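You operate a simulated robot arm through the tools that you are given. There is no shell and no other tool. Be economical: measure what you need, move in short steps, check, and stop when the job is done.

You run a simulated two-armed robot. Do the job below in one go: nothing can be reset, and whatever is moved stays where it is left.

JOB
Carry the steel grab rail to the rack and lock both levers over its feet.
Fine: free the navy and the white locking lever first; both hands; feet square on the main shelf. Where these are worked on the way, their far stop is far enough and under half their travel is too little: white locking lever.

The check looks at the end state, three seconds after you hand in, the way a careful person would. Anything else that was tipped, shoved, dropped, spilled or broken makes it a failure.

ROBOT AND FRAMES
Two 7-joint arms with two-finger parallel grippers on one trunk, on a base that drives. Base frame: it is fixed to the floor where the robot stands at the start and does not move with it; the origin is under the middle of the robot, x ahead of it, y to its left, z up. Lengths are in m, angles in degrees, forces in N, time in s.
The left shoulder is at the start at [0.05, 0.161, 1.073], the right one opposite. With the tool pointing down near the work surface each hand reaches from about 0.24 to 0.68 m from the robot's upright axis, wherever it stands, measured 20 degrees to its own side. Places, roughly: main shelf of the gear rack [0.6, -0.4, 0.8]; navy locking lever [0.7, -0.1, 0.8]; white locking lever [0.7, -0.7, 0.8]. Payload 3.43 kg a hand.
Tool frame (each hand has its own): the origin (TCP) lies between the finger pads and is the grasp point; the fingertips stand 0.03 m ahead of it; z points along the fingers, y is the line along which they close. Largest opening 0.094 m; finger width 0.028, thickness 0.01; the body of the gripper, 0.05 by 0.096 m, starts 0.055 m behind the TCP.
Orientation is that of the tool frame in the base frame, as [roll, pitch, yaw] about the fixed x, y, z axes, in that order (R = Rz(yaw) Ry(pitch) Rx(roll)). With the fingers straight down and closing along the base's y, the tool's x points along the base's -x, its y along +y and its z along -z.

CONTROLS
- The arms move only by the tool arm_command. It takes "left_series", "right_series" or both (then of equal length, played together; a hand with none holds still); each is a list of rows, each a list of 7 numbers: the shift along the tool's x, y, z in m, then the turn, a rotation vector about the tool's x, y, z in rad, then the closure, from 0 (fully open) to 1 (shut). In form: [[tx, ty, tz, ax, ay, az, claw], ...]. A call has 1 to 10 rows; each row is the pose to reach, as a shift and turn from the pose commanded when the call began, along the tool's axes at that moment. A row lasts 0.2 s, in which the tool goes at most 0.05 m and 8.6 degrees; a call with a longer step from one row to the next is refused whole, and so is a gripper value outside its range. Where a pose cannot be reached the arm comes as near as it can. A force on the tool above 70 N (or 10 N above the force at the start of the call, whichever is more), or a blocked arm, ends the call early, and 0.2 s more pass. The fingers move at their own pace (about 0.045 m/s each) and stop on an object; they squeeze with about 26 N. The grip force told is the motor's: it shows also when the fingers shut on nothing. Time passes only in rows, and 0.2 s behind the last, so rows that repeat a pose let the fingers close. The reply holds the time, the measured pose of the TCP, the force on the tool along the base axes, the opening and the grip force, in the units named above and with some noise, with the torque about the TCP (base axes, N m) and any sound that the robot's microphone picked up.
- Cameras (640 x 400 px; columns grow to the right, rows downward): "scene" is now at [0.1322, -0.0091, 1.2211]; the picture's right is [-0.09, -1.00, 0.00], its down [-0.36, 0.03, -0.93] and it looks along [0.93, -0.09, -0.36] (base axes); focal length 214 px, centre (320, 200). "left" rides on the left gripper at [0.076, -0.014, -0.102] in its tool frame; the picture's right is [0.18, 0.98, 0.00], its down [-0.75, 0.14, -0.64] and it looks along [-0.63, 0.12, 0.77] (tool axes); focal length 243 px, centre (320, 200). "right" rides on the right gripper at [0.076, 0.014, -0.102] in its tool frame; the picture's right is [-0.18, 0.98, 0.00], its down [-0.75, -0.14, -0.64] and it looks along [-0.63, -0.12, 0.77] (tool axes); focal length 243 px, centre (320, 200). There is no depth. A picture from a camera that has moved, and an enlarged one, comes with that camera's place and axes in the base frame and with its lens.
- snapshot(camera): a new picture of that camera. The clock stands still meanwhile.
- slide_trunk(by): slides the trunk up (or, below 0, down) by that many m; the arms and the scene camera ride with it, the base frame stays. It gives what a move gives, with no picture.
- steer(legs): drives the robot by 1 to 6 legs, each [ahead, left, turn to the left] in m, m and degrees, along the robot's own axes; the way and the turn of a leg run together, so that a leg with both is an arc; at most 1.5 m and 180 degrees a leg. The arms and the cameras ride along, it lands a little off, and it stops where it bumps. It gives what a move gives.
- turn_head(pan, tilt): turns the head with the scene camera to pan (to the left, within 80 degrees either way) and tilt (down, from -29 to 69), counted from straight ahead of the robot. It gives what a move gives.
- inspect(camera, box): a new picture of the part [left, top, right, bottom] of that camera's present view, enlarged. The clock stands still meanwhile.
- job_done(): hands the job in; it is judged then, once.

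Go step by step. Nothing tells you exact positions but the pictures and the camera data: compare them with the known pose of the tool, close in by small moves and look again before you grip or let go. The budget is 120 turns and 108 pictures, counting those below and the enlarged ones. Unless the task says otherwise, let go and move clear before handing in, and close with one line.

The tools are called after ">>>" by a JSON object that holds its "op" and its "data". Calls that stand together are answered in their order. arm_command: Moves the arms, as the interface text tells. Its arguments: {"type":"object","properties":{"left_series":{"type":"array","items":{"type":"array","items":{"type":"number"}}},"right_series":{"type":"array","items":{"type":"array","items":{"type":"number"}}}},"required":[]} The other tools are called the same way: slide_trunk (by) slides the trunk up or down; steer (legs) drives the base; turn_head (pan, tilt) turns the head that bears the scene camera; snapshot (camera) takes a picture; inspect (camera, box) takes an enlarged picture of a part of a camera's view; job_done () hands the job in.

At the start:

```text
t: 0.0
left_eef_pos: [0.3461, -0.0044, 1.1511]
left_tool_rot: [-180.0, 0.0, -179.8]
left_force: [0.3, -0.8, 0.1]
left_ft_torque: [-0.02, -0.01, 0.01]
left_finger_gap: 0.0939
left_gripper_force: 0.1
right_eef_pos: [0.3213, -0.3472, 1.1025]
right_tool_rot: [179.9, 0.1, 179.9]
right_force: [0.5, 0.1, -0.9]
right_ft_torque: [0.0, 0.01, 0.03]
right_finger_gap: 0.0939
right_gripper_force: 0.0
trunk travel left (down, up): [-0.1, 0.167]
robot x, y, heading: [0.0014, -0.0002, -0.1]
head pan, tilt: [-5.4, 21.4]
```

scene: 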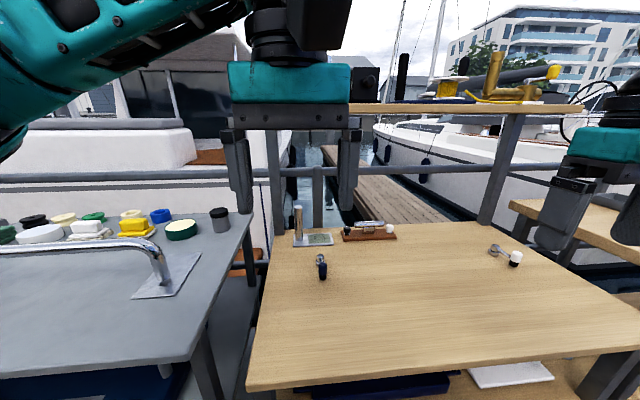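
right: 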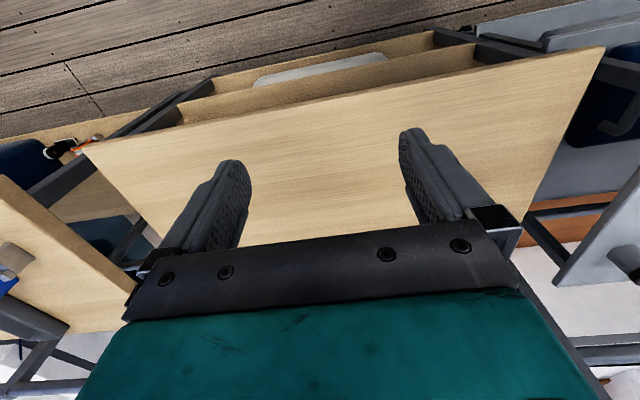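
left: 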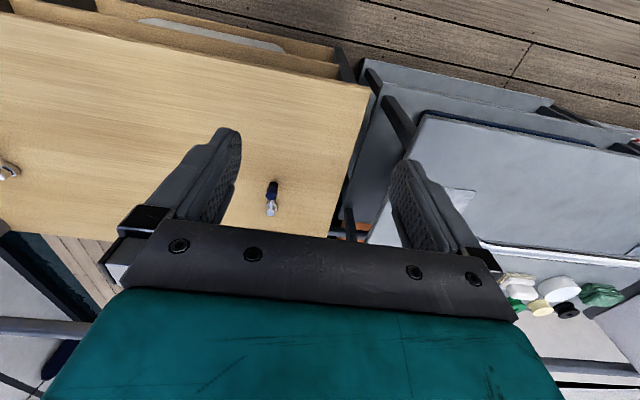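

I see the wooden main shelf ahead and to the right with two small levers on it, and the steel grab rail on the grey table to the left. I'll turn the head to see the whole rail, then enlarge the levers.

>>> {"op": "inspect", "data": {"camera": "scene", "box": [260, 190, 560, 300]}}

>>> {"op": "turn_head", "data": {"pan": 45, "tilt": 35}}

>>> {"op": "snapshot", "data": {"camera": "scene"}}

```text
2.13 times, centred on (410, 245) of scene
camera zoom: at [0.1322, -0.0091, 1.2211], right [-0.09, -1.0, 0.0], down [-0.36, 0.03, -0.93], along [0.93, -0.09, -0.36], focal length 458 px, centre (128, 104)
```

zoom: 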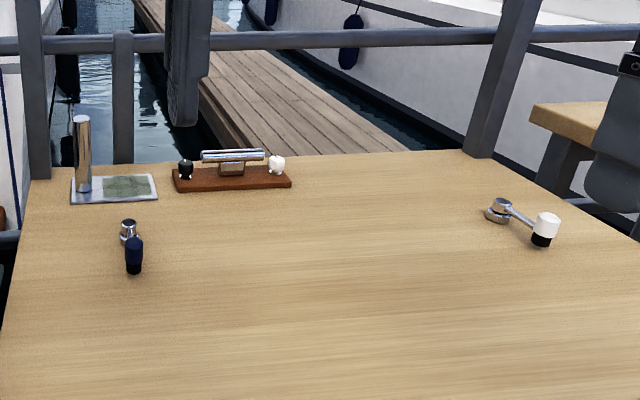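

```text
t: 1.2
left_eef_pos: [0.3466, -0.0029, 1.1522]
left_tool_rot: [-179.9, -0.1, -179.9]
left_force: [0.2, 0.3, 0.7]
left_ft_torque: [-0.02, 0.0, 0.0]
left_finger_gap: 0.094
left_gripper_force: 0.1
right_eef_pos: [0.321, -0.3467, 1.1029]
right_tool_rot: [180.0, 0.0, 179.8]
right_force: [0.0, 0.9, -0.3]
right_ft_torque: [-0.01, 0.01, 0.0]
right_finger_gap: 0.0939
right_gripper_force: 0.1
trunk travel left (down, up): [-0.1, 0.167]
robot x, y, heading: [-0.0002, -0.001, 0.0]
head pan, tilt: [45.0, 35.0]
```

```text
103 pictures are left
camera scene: at [0.102, 0.0618, 1.1996], right [0.71, -0.71, 0.0], down [-0.41, -0.41, -0.82], along [0.58, 0.58, -0.57], focal length 214 px, centre (320, 200)
```

scene: 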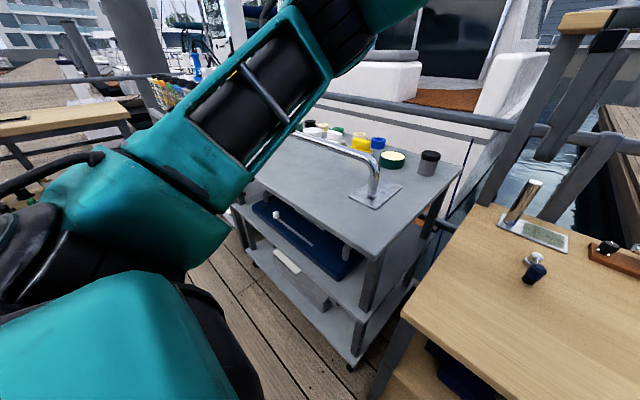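

The rail's near foot is around [0.66, 0.37]; the left arm hides the rest. I'll look closer at both levers and what is around them.

>>> {"op": "turn_head", "data": {"pan": -20, "tilt": 35}}

>>> {"op": "snapshot", "data": {"camera": "scene"}}

>>> {"op": "inspect", "data": {"camera": "left", "box": [230, 150, 310, 230]}}

```text
t: 2.5
left_eef_pos: [0.3465, -0.0039, 1.1519]
left_tool_rot: [179.9, 0.0, -179.9]
left_force: [-0.4, -0.7, -0.5]
left_ft_torque: [0.02, -0.01, 0.0]
left_finger_gap: 0.0944
left_gripper_force: 0.0
right_eef_pos: [0.3214, -0.3467, 1.1017]
right_tool_rot: [179.9, 0.0, 180.0]
right_force: [-0.2, -0.6, 0.5]
right_ft_torque: [0.02, 0.0, 0.0]
right_finger_gap: 0.0941
right_gripper_force: 0.0
trunk travel left (down, up): [-0.1, 0.167]
robot x, y, heading: [-0.0003, -0.0016, -0.1]
head pan, tilt: [-20.0, 35.0]
```

```text
102 pictures are left
camera scene: at [0.1225, -0.0304, 1.1996], right [-0.34, -0.94, 0.0], down [-0.54, 0.2, -0.82], along [0.77, -0.28, -0.57], focal length 214 px, centre (320, 200)
```

scene: 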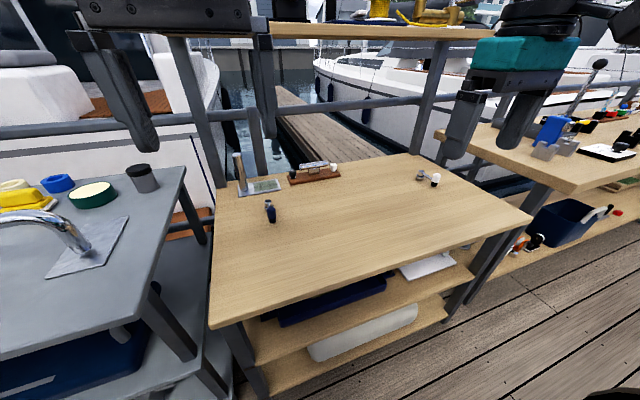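

```text
5.00 times, centred on (270, 190) of left
camera zoom: at [0.2707, -0.02, 1.254], right [-0.19, 0.98, 0.0], down [0.75, 0.14, 0.64], along [0.63, 0.12, -0.77], focal length 1213 px, centre (570, 250)
```

zoom: 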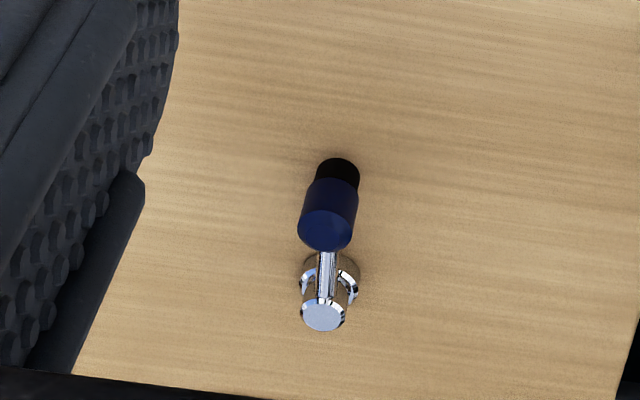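

The levers are posts with a swinging arm and knob. I'll move the left hand above the grey table to see the whole rail.

>>> {"op": "arm_command", "data": {"left_series": [[0, 0.045, 0, 0, 0, 0, 0], [0, 0.09, 0, 0, 0, 0, 0], [0, 0.135, 0, 0, 0, 0, 0], [0, 0.18, 0, 0, 0, 0, 0], [0, 0.225, 0, 0, 0, 0, 0], [0, 0.27, 0, 0, 0, 0, 0], [0, 0.315, 0, 0, 0, 0, 0], [0, 0.36, 0, 0, 0, 0, 0], [0, 0.405, 0, 0, 0, 0, 0], [0, 0.45, 0, 0, 0, 0, 0]]}}

>>> {"op": "snapshot", "data": {"camera": "left"}}

>>> {"op": "turn_head", "data": {"pan": 40, "tilt": 35}}

>>> {"op": "snapshot", "data": {"camera": "scene"}}

```text
t: 4.8
left_eef_pos: [0.349, 0.4449, 1.1525]
left_tool_rot: [-179.9, 0.0, -179.9]
left_force: [-0.2, -0.7, -0.4]
left_ft_torque: [0.0, -0.02, -0.01]
left_finger_gap: 0.0942
left_gripper_force: 0.1
left hand out of reach, approached as far as the arm can: row 10
right_eef_pos: [0.3215, -0.3468, 1.1027]
right_tool_rot: [180.0, 0.0, 179.9]
right_force: [0.0, 0.4, 0.0]
right_ft_torque: [0.0, 0.0, -0.01]
right_finger_gap: 0.0939
right_gripper_force: 0.2
trunk travel left (down, up): [-0.1, 0.167]
robot x, y, heading: [-0.0002, -0.0011, -0.1]
head pan, tilt: [-20.0, 35.0]
```

```text
100 pictures are left
camera left: at [0.2729, 0.4283, 1.2546], right [-0.18, 0.98, 0.0], down [0.75, 0.14, 0.64], along [0.63, 0.12, -0.77], focal length 243 px, centre (320, 200)
```

left: 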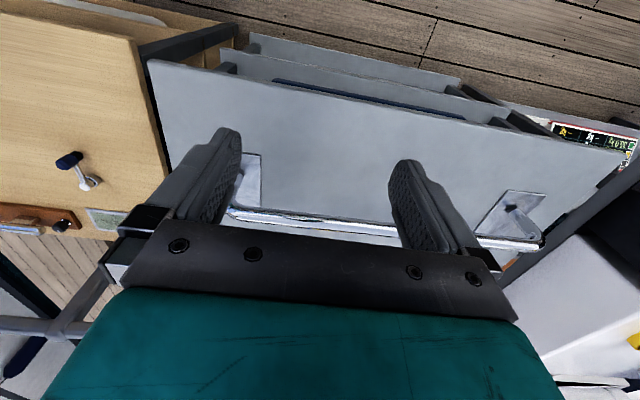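

```text
t: 6.0
left_eef_pos: [0.3482, 0.4433, 1.1524]
left_tool_rot: [-180.0, 0.0, -180.0]
left_force: [-0.3, -0.4, -1.1]
left_ft_torque: [0.0, -0.01, 0.04]
left_finger_gap: 0.0941
left_gripper_force: 0.0
right_eef_pos: [0.3207, -0.3474, 1.1021]
right_tool_rot: [-180.0, 0.1, 179.9]
right_force: [-0.3, 0.6, -0.5]
right_ft_torque: [-0.02, 0.04, 0.01]
right_finger_gap: 0.0942
right_gripper_force: 0.0
trunk travel left (down, up): [-0.1, 0.167]
robot x, y, heading: [-0.0005, -0.0004, 0.1]
head pan, tilt: [40.0, 35.0]
```

```text
99 pictures are left
camera scene: at [0.1072, 0.0561, 1.1996], right [0.64, -0.77, 0.0], down [-0.44, -0.37, -0.82], along [0.63, 0.53, -0.57], focal length 214 px, centre (320, 200)
```

scene: 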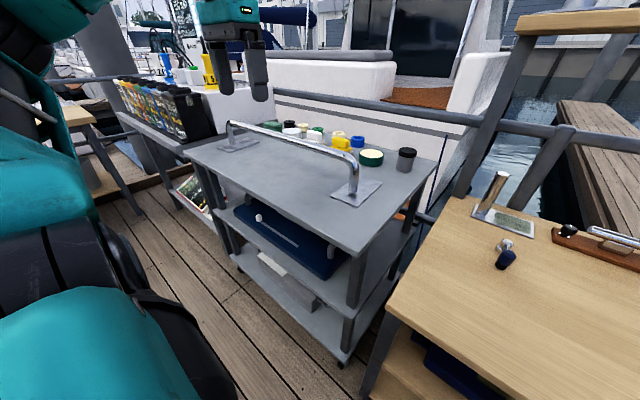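

The whole rail is visible: two square feet plates, uprights and a round top bar. I'll enlarge it to measure.

>>> {"op": "inspect", "data": {"camera": "scene", "box": [200, 100, 420, 230]}}

>>> {"op": "inspect", "data": {"camera": "left", "box": [180, 130, 580, 270]}}

```text
2.91 times, centred on (310, 165) of scene
camera zoom: at [0.1072, 0.0561, 1.1996], right [0.64, -0.77, 0.0], down [-0.44, -0.37, -0.82], along [0.63, 0.53, -0.57], focal length 624 px, centre (349, 302)
```

zoom: 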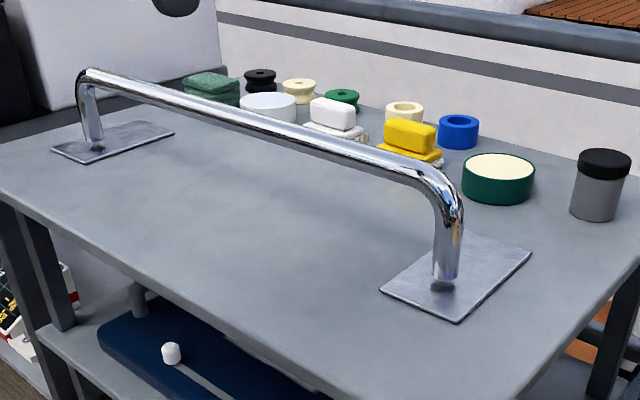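

```text
1.60 times, centred on (380, 200) of left
camera zoom: at [0.2729, 0.4269, 1.2549], right [-0.18, 0.98, 0.0], down [0.75, 0.14, 0.64], along [0.63, 0.12, -0.77], focal length 388 px, centre (224, 200)
```

zoom: 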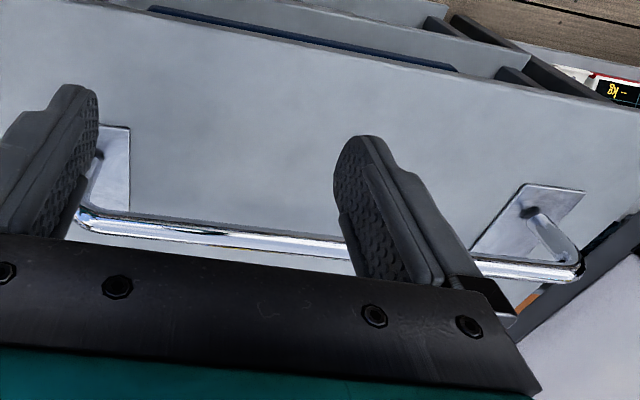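

Rail measured roughly: feet plates about 0.09 × 0.16 m, some 0.6 m apart. Next I'll hover both hands near their levers for close pictures.

>>> {"op": "arm_command", "data": {"left_series": [[0, -0.049, 0, 0, 0, 0, 0], [0, -0.098, 0, 0, 0, 0, 0], [0, -0.147, 0, 0, 0, 0, 0], [0, -0.196, 0, 0, 0, 0, 0], [0, -0.245, 0, 0, 0, 0, 0], [0, -0.294, 0, 0, 0, 0, 0], [0, -0.343, 0, 0, 0, 0, 0], [0, -0.392, 0.02, 0, 0, 0, 0], [0, -0.441, 0.04, 0, 0, 0, 0], [0, -0.48, 0.06, 0, 0, 0, 0]], "right_series": [[0, -0.035, 0, 0, 0, 0, 0], [0, -0.07, 0, 0, 0, 0, 0], [0, -0.105, 0, 0, 0, 0, 0], [0, -0.14, 0, 0, 0, 0, 0], [0, -0.175, 0, 0, 0, 0, 0], [0, -0.21, 0, 0, 0, 0, 0], [0, -0.245, 0, 0, 0, 0, 0], [0, -0.28, 0, 0, 0, 0, 0], [0, -0.29, 0, 0, 0, 0, 0], [0, -0.3, 0, 0, 0, 0, 0]]}}

>>> {"op": "snapshot", "data": {"camera": "left"}}

>>> {"op": "snapshot", "data": {"camera": "right"}}

```text
refused: row 8 steps farther than a row can; nothing moved
```

```text
96 pictures are left
camera left: at [0.2729, 0.4269, 1.2549], right [-0.18, 0.98, 0.0], down [0.75, 0.14, 0.64], along [0.63, 0.12, -0.77], focal length 243 px, centre (320, 200)
```

left: 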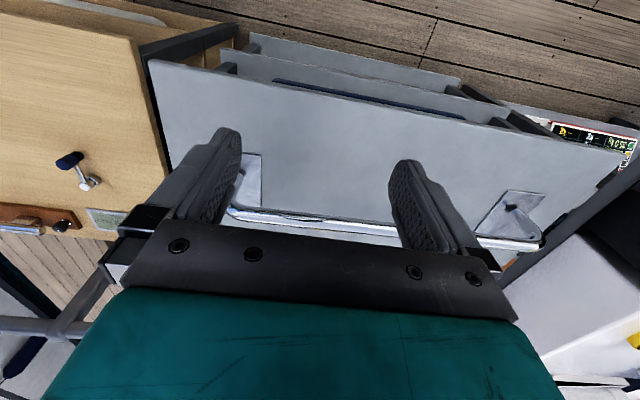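

```text
95 pictures are left
camera right: at [0.2456, -0.3326, 1.2052], right [0.19, 0.98, 0.0], down [0.75, -0.14, 0.64], along [0.63, -0.12, -0.77], focal length 243 px, centre (320, 200)
```

right: 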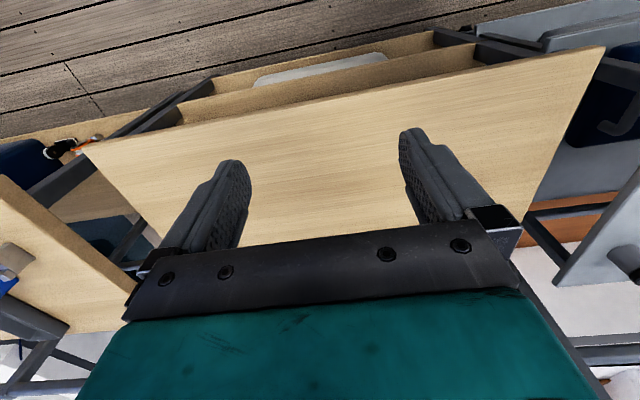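

One step was slightly too long, so nothing moved. I'll repeat it with shorter steps.

>>> {"op": "arm_command", "data": {"left_series": [[0, -0.049, 0, 0, 0, 0, 0], [0, -0.098, 0, 0, 0, 0, 0], [0, -0.147, 0, 0, 0, 0, 0], [0, -0.196, 0, 0, 0, 0, 0], [0, -0.245, 0, 0, 0, 0, 0], [0, -0.294, 0, 0, 0, 0, 0], [0, -0.343, 0, 0, 0, 0, 0], [0, -0.387, 0.02, 0, 0, 0, 0], [0, -0.43, 0.04, 0, 0, 0, 0], [0, -0.473, 0.06, 0, 0, 0, 0]], "right_series": [[0, -0.035, 0, 0, 0, 0, 0], [0, -0.07, 0, 0, 0, 0, 0], [0, -0.105, 0, 0, 0, 0, 0], [0, -0.14, 0, 0, 0, 0, 0], [0, -0.175, 0, 0, 0, 0, 0], [0, -0.21, 0, 0, 0, 0, 0], [0, -0.245, 0, 0, 0, 0, 0], [0, -0.28, 0, 0, 0, 0, 0], [0, -0.29, 0, 0, 0, 0, 0], [0, -0.3, 0, 0, 0, 0, 0]]}}

>>> {"op": "snapshot", "data": {"camera": "left"}}

>>> {"op": "snapshot", "data": {"camera": "right"}}

```text
t: 8.2
left_eef_pos: [0.3484, -0.029, 1.0889]
left_tool_rot: [179.9, 0.1, -179.9]
left_force: [0.0, 0.1, 0.8]
left_ft_torque: [-0.01, 0.01, 0.01]
left_finger_gap: 0.0939
left_gripper_force: 0.1
right_eef_pos: [0.3145, -0.5068, 1.0872]
right_tool_rot: [-180.0, 0.1, 179.7]
right_force: [-1.1, -0.2, -0.4]
right_ft_torque: [-0.02, -0.03, 0.03]
right_finger_gap: 0.0939
right_gripper_force: 0.0
right hand out of reach, approached as far as the arm can: row 5, 6, 7, 8, 9, 10
trunk travel left (down, up): [-0.1, 0.167]
robot x, y, heading: [0.0007, -0.0013, -0.2]
head pan, tilt: [40.0, 35.0]
```

```text
94 pictures are left
camera left: at [0.2732, -0.0456, 1.1911], right [-0.19, 0.98, 0.0], down [0.75, 0.14, 0.64], along [0.63, 0.12, -0.77], focal length 243 px, centre (320, 200)
```

left: 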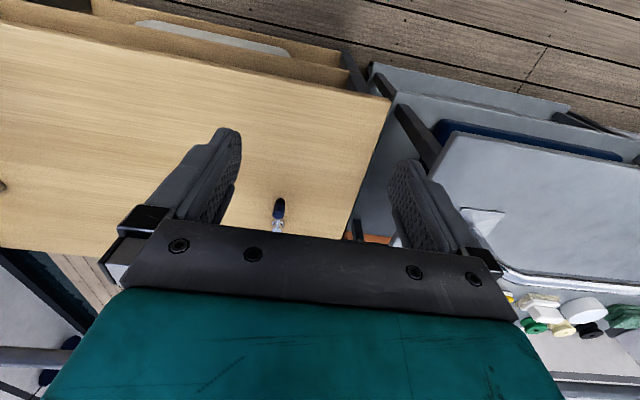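

```text
93 pictures are left
camera right: at [0.2398, -0.4921, 1.1898], right [0.19, 0.98, 0.0], down [0.75, -0.14, 0.64], along [0.63, -0.12, -0.77], focal length 243 px, centre (320, 200)
```

right: 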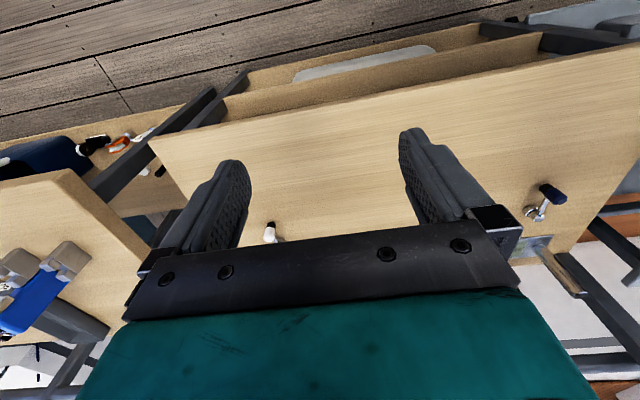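

The right hand cannot reach the white lever from here. I'll drive right to stand in front of the rack and look again.

>>> {"op": "steer", "data": {"legs": [[0, -0.39, 0]]}}

>>> {"op": "turn_head", "data": {"pan": 0, "tilt": 40}}

>>> {"op": "snapshot", "data": {"camera": "scene"}}

>>> {"op": "snapshot", "data": {"camera": "right"}}

```text
t: 12.2
left_eef_pos: [0.351, -0.4111, 1.0893]
left_tool_rot: [-180.0, 0.0, -179.5]
left_force: [-0.2, -0.6, -0.5]
left_ft_torque: [-0.01, -0.03, 0.0]
left_finger_gap: 0.0938
left_gripper_force: 0.0
right_eef_pos: [0.321, -0.8883, 1.0885]
right_tool_rot: [180.0, 0.1, -179.8]
right_force: [-0.2, -0.2, -0.1]
right_ft_torque: [0.03, 0.0, 0.02]
right_finger_gap: 0.0939
right_gripper_force: 0.0
trunk travel left (down, up): [-0.1, 0.167]
robot x, y, heading: [0.0019, -0.3841, 0.4]
head pan, tilt: [40.0, 35.0]
```

```text
t: 13.2
left_eef_pos: [0.3499, -0.4092, 1.0907]
left_tool_rot: [-179.9, -0.1, -179.5]
left_force: [-0.9, -0.6, 0.1]
left_ft_torque: [0.02, -0.01, -0.01]
left_finger_gap: 0.0941
left_gripper_force: 0.1
right_eef_pos: [0.32, -0.89, 1.0866]
right_tool_rot: [-180.0, 0.1, -179.8]
right_force: [-1.2, -0.3, -0.7]
right_ft_torque: [-0.03, -0.03, 0.0]
right_finger_gap: 0.0939
right_gripper_force: 0.1
trunk travel left (down, up): [-0.1, 0.167]
robot x, y, heading: [0.0001, -0.3837, 0.2]
head pan, tilt: [0.0, 40.0]
```

```text
92 pictures are left
camera scene: at [0.1263, -0.3842, 1.192], right [0.01, -1.0, 0.0], down [-0.64, -0.01, -0.77], along [0.77, 0.01, -0.64], focal length 214 px, centre (320, 200)
```

scene: 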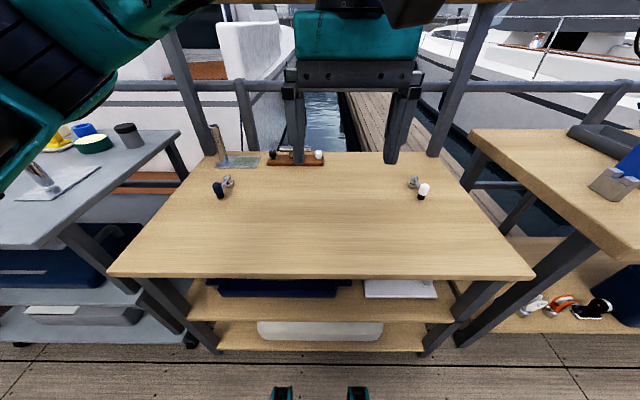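

```text
91 pictures are left
camera right: at [0.2453, -0.8745, 1.1902], right [0.18, 0.98, 0.0], down [0.75, -0.14, 0.64], along [0.63, -0.12, -0.77], focal length 243 px, centre (320, 200)
```

right: 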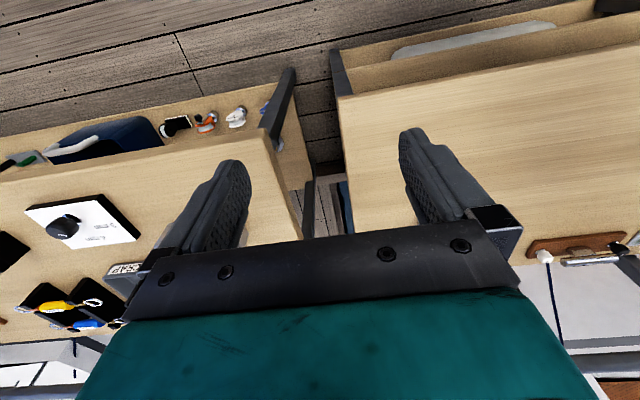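

Now the rack is straight ahead. I'll enlarge both levers.

>>> {"op": "inspect", "data": {"camera": "scene", "box": [190, 140, 290, 210]}}

>>> {"op": "inspect", "data": {"camera": "scene", "box": [370, 150, 470, 220]}}

```text
5.71 times, centred on (240, 175) of scene
camera zoom: at [0.1263, -0.3842, 1.192], right [0.01, -1.0, 0.0], down [-0.64, -0.01, -0.77], along [0.77, 0.01, -0.64], focal length 1226 px, centre (777, 343)
```

zoom: 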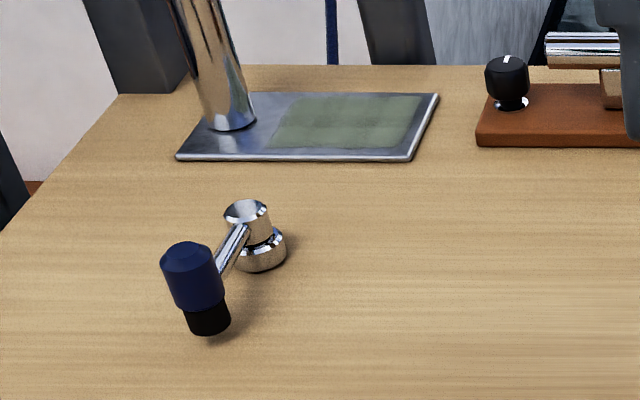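

```text
5.71 times, centred on (420, 185) of scene
camera zoom: at [0.1263, -0.3842, 1.192], right [0.01, -1.0, 0.0], down [-0.64, -0.01, -0.77], along [0.77, 0.01, -0.64], focal length 1226 px, centre (-251, 286)
```

zoom: 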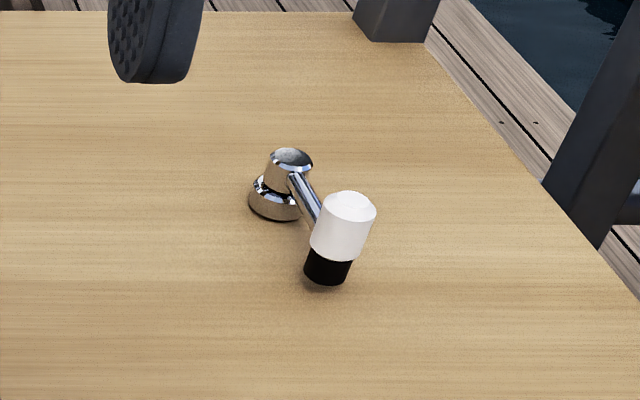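

Both levers point straight toward the robot: pivots near [0.74, -0.06] and [0.744, -0.707], knobs near x 0.66, shelf about z 0.74. I'll drive slightly closer, then bring the hands over the knobs.

>>> {"op": "steer", "data": {"legs": [[0.07, 0, 0]]}}

>>> {"op": "snapshot", "data": {"camera": "scene"}}

```text
t: 14.3
left_eef_pos: [0.4212, -0.4102, 1.0896]
left_tool_rot: [180.0, 0.0, -179.6]
left_force: [0.6, -0.3, -0.4]
left_ft_torque: [-0.02, 0.02, 0.0]
left_finger_gap: 0.0938
left_gripper_force: 0.1
right_eef_pos: [0.3904, -0.8879, 1.0871]
right_tool_rot: [-179.9, 0.0, -179.8]
right_force: [-0.1, -0.4, -0.2]
right_ft_torque: [0.0, 0.01, -0.01]
right_finger_gap: 0.0937
right_gripper_force: 0.1
trunk travel left (down, up): [-0.1, 0.167]
robot x, y, heading: [0.0731, -0.3845, 0.4]
head pan, tilt: [0.0, 40.0]
```

```text
88 pictures are left
camera scene: at [0.1962, -0.3838, 1.1919], right [0.01, -1.0, 0.0], down [-0.64, -0.01, -0.77], along [0.77, 0.01, -0.64], focal length 214 px, centre (320, 200)
```

scene: 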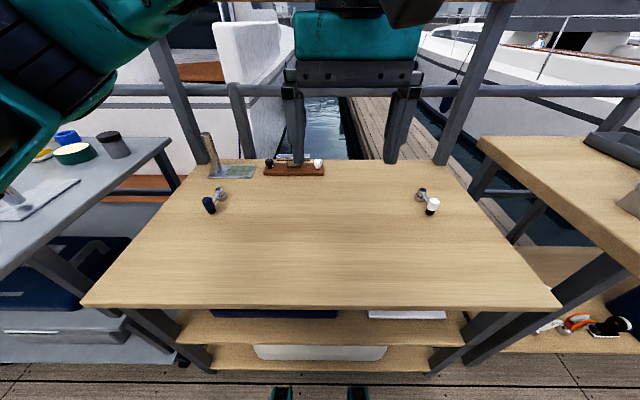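

I'll bring both hands above and just in front of the knobs.

>>> {"op": "arm_command", "data": {"left_series": [[-0.018, 0.035, 0.014, 0, 0, 0, 0.3], [-0.036, 0.07, 0.028, 0, 0, 0, 0.3], [-0.054, 0.105, 0.042, 0, 0, 0, 0.3], [-0.072, 0.14, 0.056, 0, 0, 0, 0.3], [-0.09, 0.175, 0.07, 0, 0, 0, 0.3], [-0.108, 0.21, 0.084, 0, 0, 0, 0.3], [-0.126, 0.245, 0.098, 0, 0, 0, 0.3], [-0.144, 0.28, 0.112, 0, 0, 0, 0.3], [-0.162, 0.315, 0.126, 0, 0, 0, 0.3], [-0.18, 0.35, 0.14, 0, 0, 0, 0.3]], "right_series": [[-0.021, 0.018, 0.014, 0, 0, 0, 0.3], [-0.042, 0.036, 0.028, 0, 0, 0, 0.3], [-0.063, 0.054, 0.042, 0, 0, 0, 0.3], [-0.084, 0.072, 0.056, 0, 0, 0, 0.3], [-0.105, 0.09, 0.07, 0, 0, 0, 0.3], [-0.126, 0.108, 0.084, 0, 0, 0, 0.3], [-0.147, 0.126, 0.098, 0, 0, 0, 0.3], [-0.168, 0.144, 0.112, 0, 0, 0, 0.3], [-0.189, 0.162, 0.126, 0, 0, 0, 0.3], [-0.21, 0.18, 0.14, 0, 0, 0, 0.3]]}}

>>> {"op": "snapshot", "data": {"camera": "left"}}

>>> {"op": "snapshot", "data": {"camera": "right"}}

>>> {"op": "snapshot", "data": {"camera": "scene"}}

```text
t: 16.5
left_eef_pos: [0.5966, -0.0582, 0.9483]
left_tool_rot: [-180.0, 0.0, -179.5]
left_force: [0.0, 0.6, 0.5]
left_ft_torque: [0.02, 0.0, -0.01]
left_finger_gap: 0.0656
left_gripper_force: 0.1
right_eef_pos: [0.5995, -0.7055, 0.9488]
right_tool_rot: [180.0, 0.1, -179.8]
right_force: [-0.7, 0.5, -0.5]
right_ft_torque: [0.0, 0.01, -0.02]
right_finger_gap: 0.0657
right_gripper_force: 0.0
trunk travel left (down, up): [-0.1, 0.167]
robot x, y, heading: [0.0694, -0.383, 0.3]
head pan, tilt: [0.0, 40.0]
```

```text
87 pictures are left
camera left: at [0.5202, -0.0744, 1.05], right [-0.19, 0.98, 0.0], down [0.75, 0.15, 0.64], along [0.63, 0.12, -0.77], focal length 243 px, centre (320, 200)
```

left: 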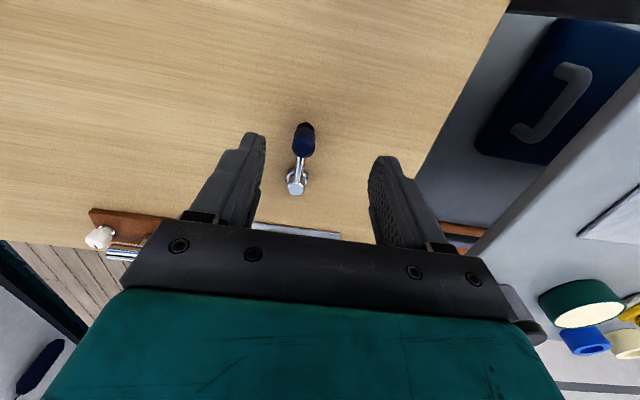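

```text
86 pictures are left
camera right: at [0.5239, -0.6911, 1.0506], right [0.18, 0.98, 0.0], down [0.75, -0.14, 0.64], along [0.63, -0.12, -0.77], focal length 243 px, centre (320, 200)
```

right: 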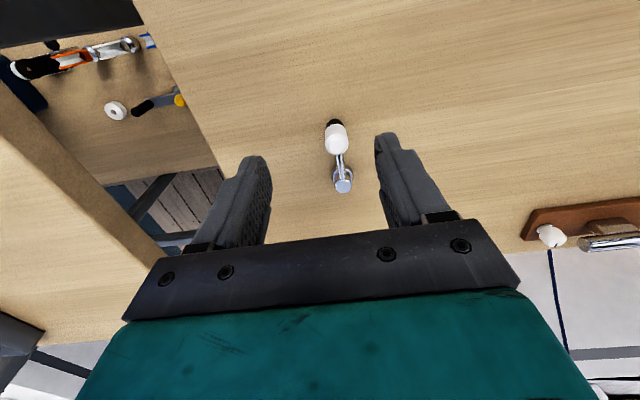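

```text
85 pictures are left
camera scene: at [0.196, -0.3834, 1.192], right [0.01, -1.0, 0.0], down [-0.64, -0.01, -0.77], along [0.77, 0.01, -0.64], focal length 214 px, centre (320, 200)
```

scene: 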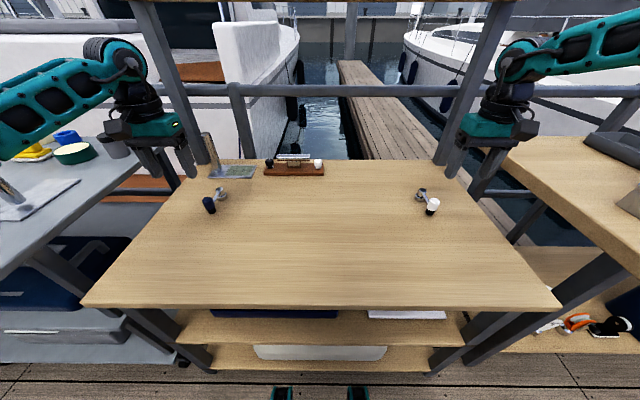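

Triangulating: navy pivot ≈ [0.72, -0.069], white pivot ≈ [0.722, -0.697], knobs at x ≈ 0.643, z 0.765–0.81. I'll lower open fingers around both knobs.

>>> {"op": "arm_command", "data": {"left_series": [[-0.023, -0.006, 0.03, 0, 0, 0, 0.3], [-0.046, -0.011, 0.06, 0, 0, 0, 0.3], [-0.046, -0.011, 0.09, 0, 0, 0, 0.3]], "right_series": [[-0.02, 0.004, 0.03, 0, 0, 0, 0.3], [-0.041, 0.0085, 0.06, 0, 0, 0, 0.3], [-0.041, 0.0085, 0.09, 0, 0, 0, 0.3]]}}

>>> {"op": "snapshot", "data": {"camera": "left"}}

>>> {"op": "snapshot", "data": {"camera": "right"}}

>>> {"op": "inspect", "data": {"camera": "scene", "box": [130, 110, 290, 230]}}

```text
t: 17.3
left_eef_pos: [0.6435, -0.0669, 0.8577]
left_tool_rot: [180.0, 0.0, -179.4]
left_force: [0.1, 0.0, 0.4]
left_ft_torque: [-0.02, 0.03, -0.02]
left_finger_gap: 0.0658
left_gripper_force: 0.0
right_eef_pos: [0.6347, -0.7002, 0.8611]
right_tool_rot: [180.0, 0.2, -179.7]
right_force: [-0.6, 0.1, -0.1]
right_ft_torque: [0.0, 0.0, 0.0]
right_finger_gap: 0.066
right_gripper_force: 0.1
right hand out of reach, approached as far as the arm can: row 3
trunk travel left (down, up): [-0.1, 0.167]
robot x, y, heading: [0.0695, -0.3843, 0.6]
head pan, tilt: [0.0, 40.0]
```

```text
84 pictures are left
camera left: at [0.5675, -0.084, 0.9592], right [-0.19, 0.98, 0.0], down [0.75, 0.15, 0.64], along [0.63, 0.12, -0.77], focal length 243 px, centre (320, 200)
```

left: 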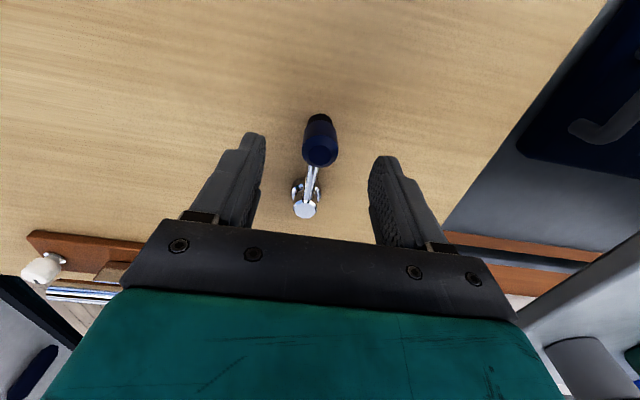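

```text
83 pictures are left
camera right: at [0.5594, -0.6855, 0.9634], right [0.18, 0.98, 0.0], down [0.75, -0.14, 0.64], along [0.63, -0.12, -0.76], focal length 243 px, centre (320, 200)
```

right: 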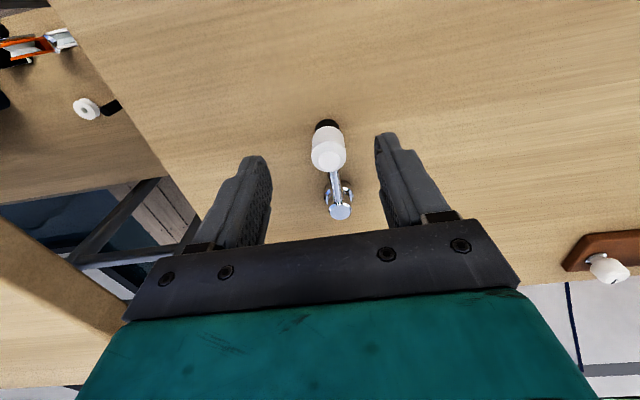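

```text
3.33 times, centred on (210, 170) of scene
camera zoom: at [0.1956, -0.3837, 1.1921], right [0.01, -1.0, 0.0], down [-0.64, -0.01, -0.77], along [0.77, 0.01, -0.64], focal length 715 px, centre (687, 300)
```

zoom: 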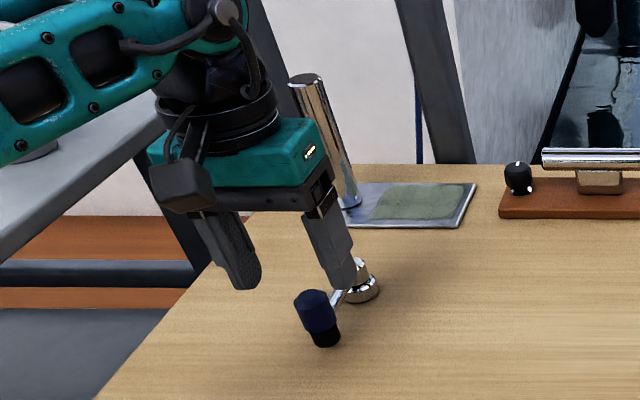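

Both knobs lie between the fingers. Sliding the trunk down 0.055 m brings the fingers around the knobs and extends horizontal reach.

>>> {"op": "slide_trunk", "data": {"by": -0.055}}

>>> {"op": "inspect", "data": {"camera": "scene", "box": [130, 110, 290, 230]}}

>>> {"op": "inspect", "data": {"camera": "scene", "box": [370, 110, 530, 230]}}

```text
t: 18.2
left_eef_pos: [0.6428, -0.0654, 0.8021]
left_tool_rot: [180.0, -0.1, -179.5]
left_force: [0.8, 1.5, -0.1]
left_ft_torque: [-0.02, -0.03, 0.01]
left_finger_gap: 0.0655
left_gripper_force: 0.1
right_eef_pos: [0.6348, -0.6996, 0.8058]
right_tool_rot: [180.0, 0.2, -179.7]
right_force: [-0.4, -0.8, 0.8]
right_ft_torque: [-0.01, 0.02, 0.04]
right_finger_gap: 0.0656
right_gripper_force: 0.0
trunk travel left (down, up): [-0.045, 0.222]
robot x, y, heading: [0.0735, -0.3876, 0.5]
head pan, tilt: [0.0, 40.0]
```

```text
3.33 times, centred on (210, 170) of scene
camera zoom: at [0.1955, -0.3837, 1.1371], right [0.01, -1.0, 0.0], down [-0.64, -0.01, -0.77], along [0.77, 0.01, -0.64], focal length 715 px, centre (687, 300)
```

zoom: 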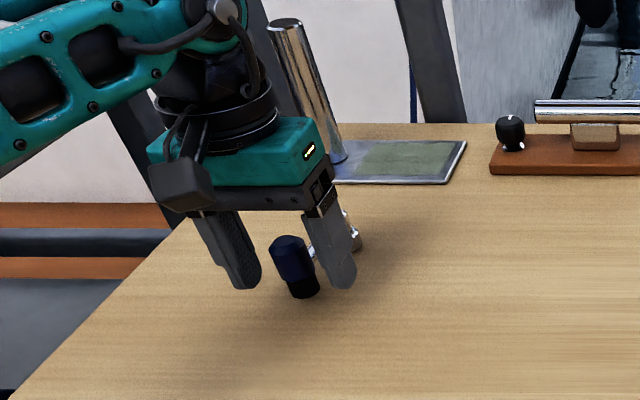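

```text
3.33 times, centred on (450, 170) of scene
camera zoom: at [0.1955, -0.3837, 1.1371], right [0.01, -1.0, 0.0], down [-0.64, -0.01, -0.77], along [0.77, 0.01, -0.64], focal length 715 px, centre (-113, 300)
```

zoom: 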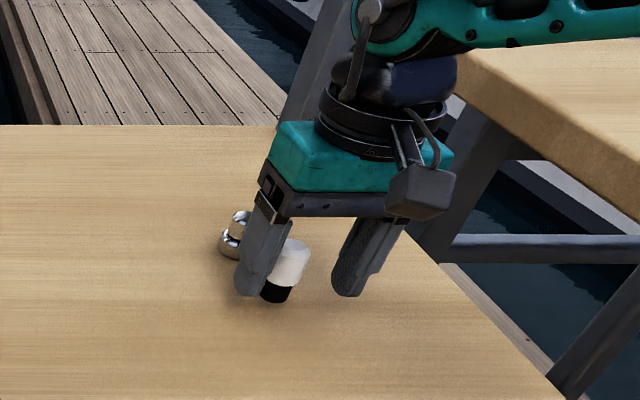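

The knobs sit cleanly between the fingers. I'll nudge both inward slightly to feel which way they swing.

>>> {"op": "arm_command", "data": {"left_series": [[0, -0.01, 0, 0, 0, 0, 0.3], [0, -0.02, 0, 0, 0, 0, 0.3], [0, -0.03, 0, 0, 0, 0, 0.3], [0, -0.03, 0, 0, 0, 0, 0.3]], "right_series": [[0, 0.01, 0, 0, 0, 0, 0.3], [0, 0.02, 0, 0, 0, 0, 0.3], [0, 0.03, 0, 0, 0, 0, 0.3], [0, 0.03, 0, 0, 0, 0, 0.3]]}}

>>> {"op": "snapshot", "data": {"camera": "scene"}}

```text
t: 19.2
left_eef_pos: [0.6438, -0.0927, 0.8033]
left_tool_rot: [179.7, 0.0, -179.1]
left_force: [3.0, 23.0, 4.4]
left_ft_torque: [0.11, 0.04, 0.07]
left_finger_gap: 0.0792
left_gripper_force: 12.1
right_eef_pos: [0.6282, -0.6715, 0.8094]
right_tool_rot: [-180.0, 0.3, -179.8]
right_force: [-2.8, -5.0, -0.9]
right_ft_torque: [0.02, 0.01, -0.17]
right_finger_gap: 0.0696
right_gripper_force: 2.9
right hand out of reach, approached as far as the arm can: row 2, 3, 4
trunk travel left (down, up): [-0.045, 0.222]
robot x, y, heading: [0.0708, -0.383, 0.6]
head pan, tilt: [0.0, 40.0]
```

```text
79 pictures are left
camera scene: at [0.1955, -0.3825, 1.1371], right [0.01, -1.0, 0.0], down [-0.64, -0.01, -0.77], along [0.77, 0.01, -0.64], focal length 214 px, centre (320, 200)
```

scene: 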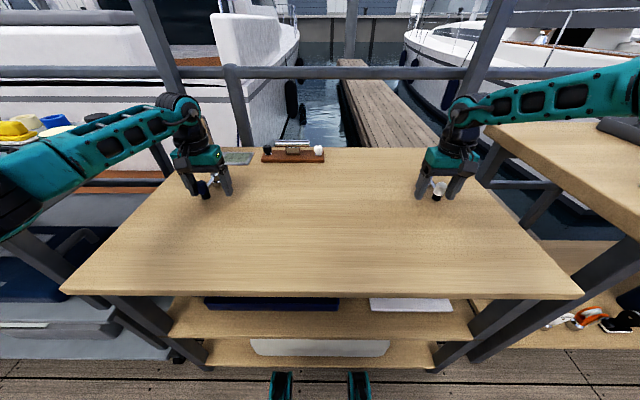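

Navy resists inward with 23 N and the knob did not move; I'll try outward for both.

>>> {"op": "arm_command", "data": {"left_series": [[0, 0.02, 0, 0, 0, 0, 0.3], [0, 0.04, 0, 0, 0, 0, 0.3], [0, 0.05, 0, 0, 0, 0, 0.3], [0, 0.06, 0, 0, 0, 0, 0.3], [0, 0.067, 0, 0, 0, 0, 0.3], [0, 0.067, 0, 0, 0, 0, 0.3]], "right_series": [[0, -0.02, 0, 0, 0, 0, 0.3], [0, -0.04, 0, 0, 0, 0, 0.3], [0, -0.05, 0, 0, 0, 0, 0.3], [0, -0.06, 0, 0, 0, 0, 0.3], [0, -0.067, 0, 0, 0, 0, 0.3], [0, -0.067, 0, 0, 0, 0, 0.3]]}}

>>> {"op": "inspect", "data": {"camera": "scene", "box": [130, 130, 290, 230]}}

>>> {"op": "inspect", "data": {"camera": "scene", "box": [370, 130, 530, 230]}}

```text
t: 20.6
left_eef_pos: [0.6419, -0.0301, 0.8024]
left_tool_rot: [-179.9, 0.0, -179.6]
left_force: [0.5, -0.4, -0.3]
left_ft_torque: [-0.02, 0.01, 0.0]
left_finger_gap: 0.0661
left_gripper_force: 0.5
right_eef_pos: [0.6292, -0.7385, 0.8088]
right_tool_rot: [-180.0, 0.2, -179.6]
right_force: [-0.7, 0.5, -0.5]
right_ft_torque: [-0.01, 0.02, 0.05]
right_finger_gap: 0.0658
right_gripper_force: 0.1
trunk travel left (down, up): [-0.045, 0.222]
robot x, y, heading: [0.0723, -0.3872, 0.6]
head pan, tilt: [0.0, 40.0]
```

```text
4.00 times, centred on (210, 180) of scene
camera zoom: at [0.1957, -0.3838, 1.137], right [0.01, -1.0, 0.0], down [-0.64, -0.01, -0.77], along [0.77, 0.01, -0.64], focal length 858 px, centre (760, 280)
```

zoom: 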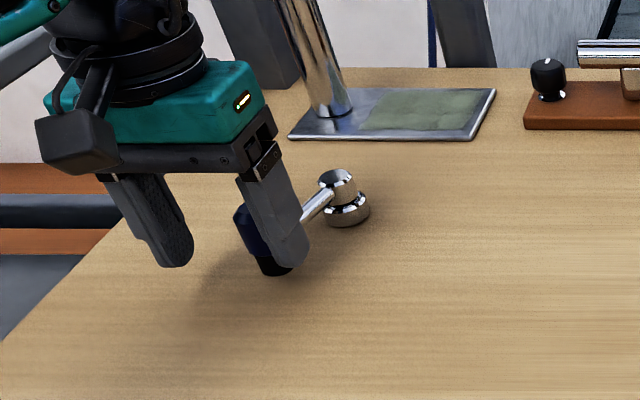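

```text
4.00 times, centred on (450, 180) of scene
camera zoom: at [0.1957, -0.3838, 1.137], right [0.01, -1.0, 0.0], down [-0.64, -0.01, -0.77], along [0.77, 0.01, -0.64], focal length 858 px, centre (-200, 280)
```

zoom: 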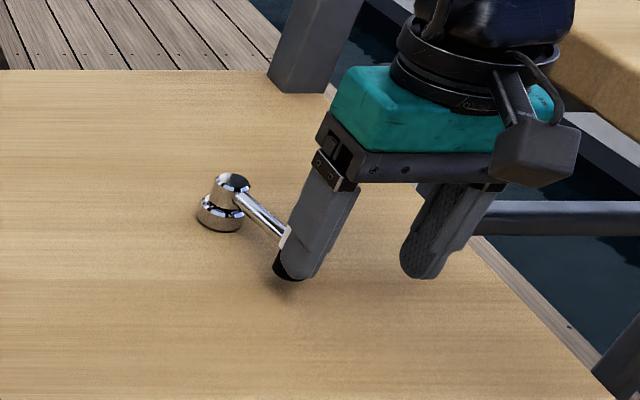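

Both swing outward freely. I'll follow the arc with both hands, turning the grippers along.

>>> {"op": "arm_command", "data": {"left_series": [[-0.0132, 0.0045, 0, 0, 0, 0.13, 0.3], [-0.0194, 0.0125, 0, 0, 0, 0.26, 0.3], [-0.0265, 0.0197, 0, 0, 0, 0.39, 0.3], [-0.0346, 0.0259, 0, 0, 0, 0.52, 0.3], [-0.0433, 0.031, 0, 0, 0, 0.65, 0.3], [-0.0527, 0.0349, 0, 0, 0, 0.78, 0.3]], "right_series": [[-0.0132, -0.0045, 0, 0, 0, -0.13, 0.3], [-0.0194, -0.0125, 0, 0, 0, -0.26, 0.3], [-0.0265, -0.0197, 0, 0, 0, -0.39, 0.3], [-0.0346, -0.0259, 0, 0, 0, -0.52, 0.3], [-0.0433, -0.031, 0, 0, 0, -0.65, 0.3], [-0.0527, -0.0349, 0, 0, 0, -0.78, 0.3]]}}

>>> {"op": "inspect", "data": {"camera": "scene", "box": [130, 130, 290, 230]}}

>>> {"op": "inspect", "data": {"camera": "scene", "box": [370, 130, 530, 230]}}

```text
t: 22.0
left_eef_pos: [0.5696, -0.0218, 0.833]
left_tool_rot: [178.9, 0.9, 162.6]
left_force: [-1.0, -1.6, -0.1]
left_ft_torque: [-0.01, -0.01, -0.01]
left_finger_gap: 0.0656
left_gripper_force: 0.0
left hand out of reach, approached as far as the arm can: row 1, 2, 3, 4, 5, 6
right_eef_pos: [0.5302, -0.6358, 0.7822]
right_tool_rot: [-176.8, 0.6, -137.5]
right_force: [-4.3, -1.7, 13.8]
right_ft_torque: [0.24, 0.63, 0.17]
right_finger_gap: 0.0663
right_gripper_force: 1.2
right hand out of reach, approached as far as the arm can: row 1, 2, 3, 4, 5, 6
trunk travel left (down, up): [-0.045, 0.222]
robot x, y, heading: [0.0692, -0.3866, 0.3]
head pan, tilt: [0.0, 40.0]
```

```text
4.00 times, centred on (210, 180) of scene
camera zoom: at [0.1936, -0.3832, 1.1375], right [0.01, -1.0, 0.0], down [-0.64, -0.01, -0.77], along [0.77, 0.01, -0.64], focal length 858 px, centre (760, 280)
```

zoom: 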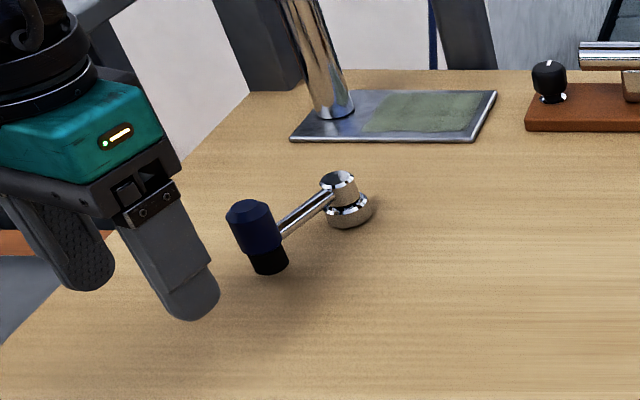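

```text
4.00 times, centred on (450, 180) of scene
camera zoom: at [0.1936, -0.3832, 1.1375], right [0.01, -1.0, 0.0], down [-0.64, -0.01, -0.77], along [0.77, 0.01, -0.64], focal length 858 px, centre (-200, 280)
```

zoom: 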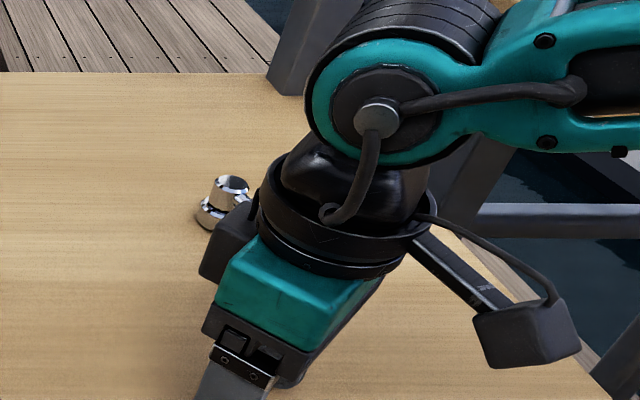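

Reaching past the limit makes the arms fold oddly; the right fingertips touch the shelf (so the shelf is at about z 0.752). I'll lift both hands straight up first.

>>> {"op": "arm_command", "data": {"left_series": [[0, 0, -0.03, 0, 0, 0, 0.3], [0, 0, -0.06, 0, 0, 0, 0.3], [0, 0, -0.09, 0, 0, 0, 0.3], [0.03, 0, -0.12, 0, 0, 0, 0.3]], "right_series": [[0, 0, -0.03, 0, 0, 0, 0.3], [0, 0, -0.06, 0, 0, 0, 0.3], [0, 0, -0.09, 0, 0, 0, 0.3], [0, 0, -0.12, 0, 0, 0, 0.3]]}}

>>> {"op": "snapshot", "data": {"camera": "scene"}}

```text
t: 23.0
left_eef_pos: [0.5421, -0.0156, 0.9541]
left_tool_rot: [178.8, 0.8, 162.7]
left_force: [-0.1, 0.1, -0.1]
left_ft_torque: [0.03, 0.02, 0.04]
left_finger_gap: 0.0659
left_gripper_force: 0.0
right_eef_pos: [0.5239, -0.6321, 0.8961]
right_tool_rot: [-176.7, 0.6, -137.8]
right_force: [0.5, 0.6, -0.6]
right_ft_torque: [0.0, 0.0, -0.02]
right_finger_gap: 0.0657
right_gripper_force: 0.0
right hand out of reach, approached as far as the arm can: row 4
trunk travel left (down, up): [-0.045, 0.222]
robot x, y, heading: [0.0709, -0.3847, 0.4]
head pan, tilt: [0.0, 40.0]
```

```text
74 pictures are left
camera scene: at [0.1955, -0.3837, 1.137], right [0.01, -1.0, 0.0], down [-0.64, -0.01, -0.77], along [0.77, 0.01, -0.64], focal length 214 px, centre (320, 200)
```

scene: 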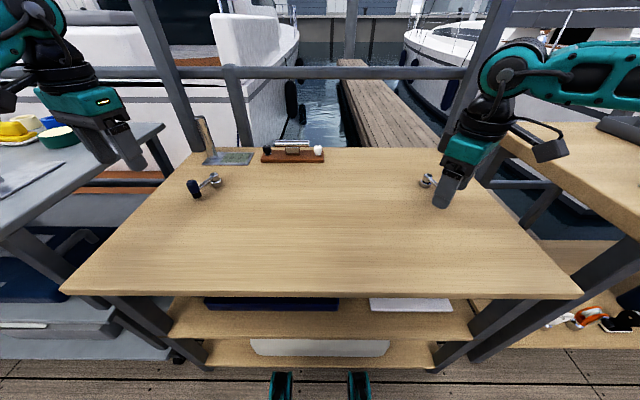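

I'll square both hands again and pull them back a little, then shift the robot left so navy lies straight ahead of the left arm.

>>> {"op": "arm_command", "data": {"left_series": [[0.008, -0.0025, 0, 0, 0, -0.05, 0.3], [0.016, -0.005, 0, 0, 0, -0.1, 0.3], [0.024, -0.0075, 0, 0, 0, -0.15, 0.3], [0.032, -0.01, 0, 0, 0, -0.2, 0.3], [0.04, -0.0125, 0, 0, 0, -0.25, 0.3], [0.048, -0.015, 0, 0, 0, -0.3, 0.3]], "right_series": [[0.009, 0.008, -0.008, 0, 0, 0.123, 0.3], [0.018, 0.016, -0.016, 0, 0, 0.246, 0.3], [0.027, 0.024, -0.024, 0, 0, 0.37, 0.3], [0.036, 0.032, -0.032, 0, 0, 0.49, 0.3], [0.045, 0.04, -0.04, 0, 0, 0.615, 0.3], [0.052, 0.047, -0.05, 0, 0, 0.74, 0.3]]}}

>>> {"op": "steer", "data": {"legs": [[0, 0.14, 0]]}}

>>> {"op": "snapshot", "data": {"camera": "scene"}}

```text
t: 24.4
left_eef_pos: [0.4923, -0.0166, 0.9527]
left_tool_rot: [179.1, 1.0, 179.9]
left_force: [-0.3, 0.5, -0.1]
left_ft_torque: [0.01, 0.01, 0.0]
left_finger_gap: 0.0659
left_gripper_force: 0.1
right_eef_pos: [0.4535, -0.6334, 0.9443]
right_tool_rot: [-178.1, 2.5, 179.9]
right_force: [-0.3, 0.3, -0.8]
right_ft_torque: [0.0, 0.01, 0.01]
right_finger_gap: 0.0656
right_gripper_force: 0.2
trunk travel left (down, up): [-0.045, 0.222]
robot x, y, heading: [0.0706, -0.3843, 0.6]
head pan, tilt: [0.0, 40.0]
```

```text
t: 26.3
left_eef_pos: [0.4901, 0.1261, 0.953]
left_tool_rot: [179.2, 1.2, -179.9]
left_force: [-0.5, -1.1, -0.5]
left_ft_torque: [-0.01, 0.0, -0.04]
left_finger_gap: 0.0659
left_gripper_force: 0.0
right_eef_pos: [0.4524, -0.4916, 0.944]
right_tool_rot: [-178.1, 2.5, -179.8]
right_force: [-0.8, 0.6, 0.2]
right_ft_torque: [0.0, 0.01, -0.02]
right_finger_gap: 0.0655
right_gripper_force: 0.0
trunk travel left (down, up): [-0.045, 0.222]
robot x, y, heading: [0.0712, -0.2451, 0.6]
head pan, tilt: [0.0, 40.0]
```

```text
73 pictures are left
camera scene: at [0.1943, -0.242, 1.137], right [0.01, -1.0, 0.0], down [-0.64, -0.01, -0.77], along [0.77, 0.01, -0.64], focal length 214 px, centre (320, 200)
```

scene: 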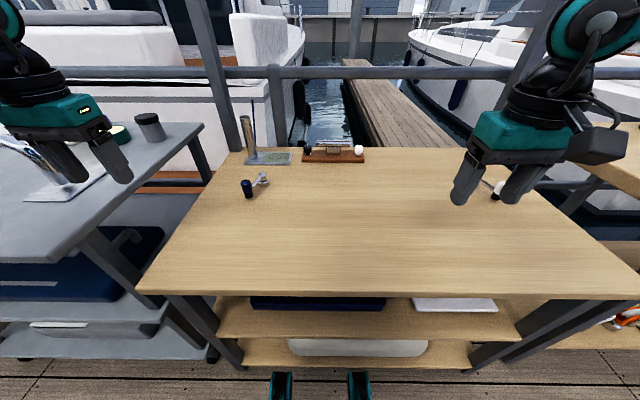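

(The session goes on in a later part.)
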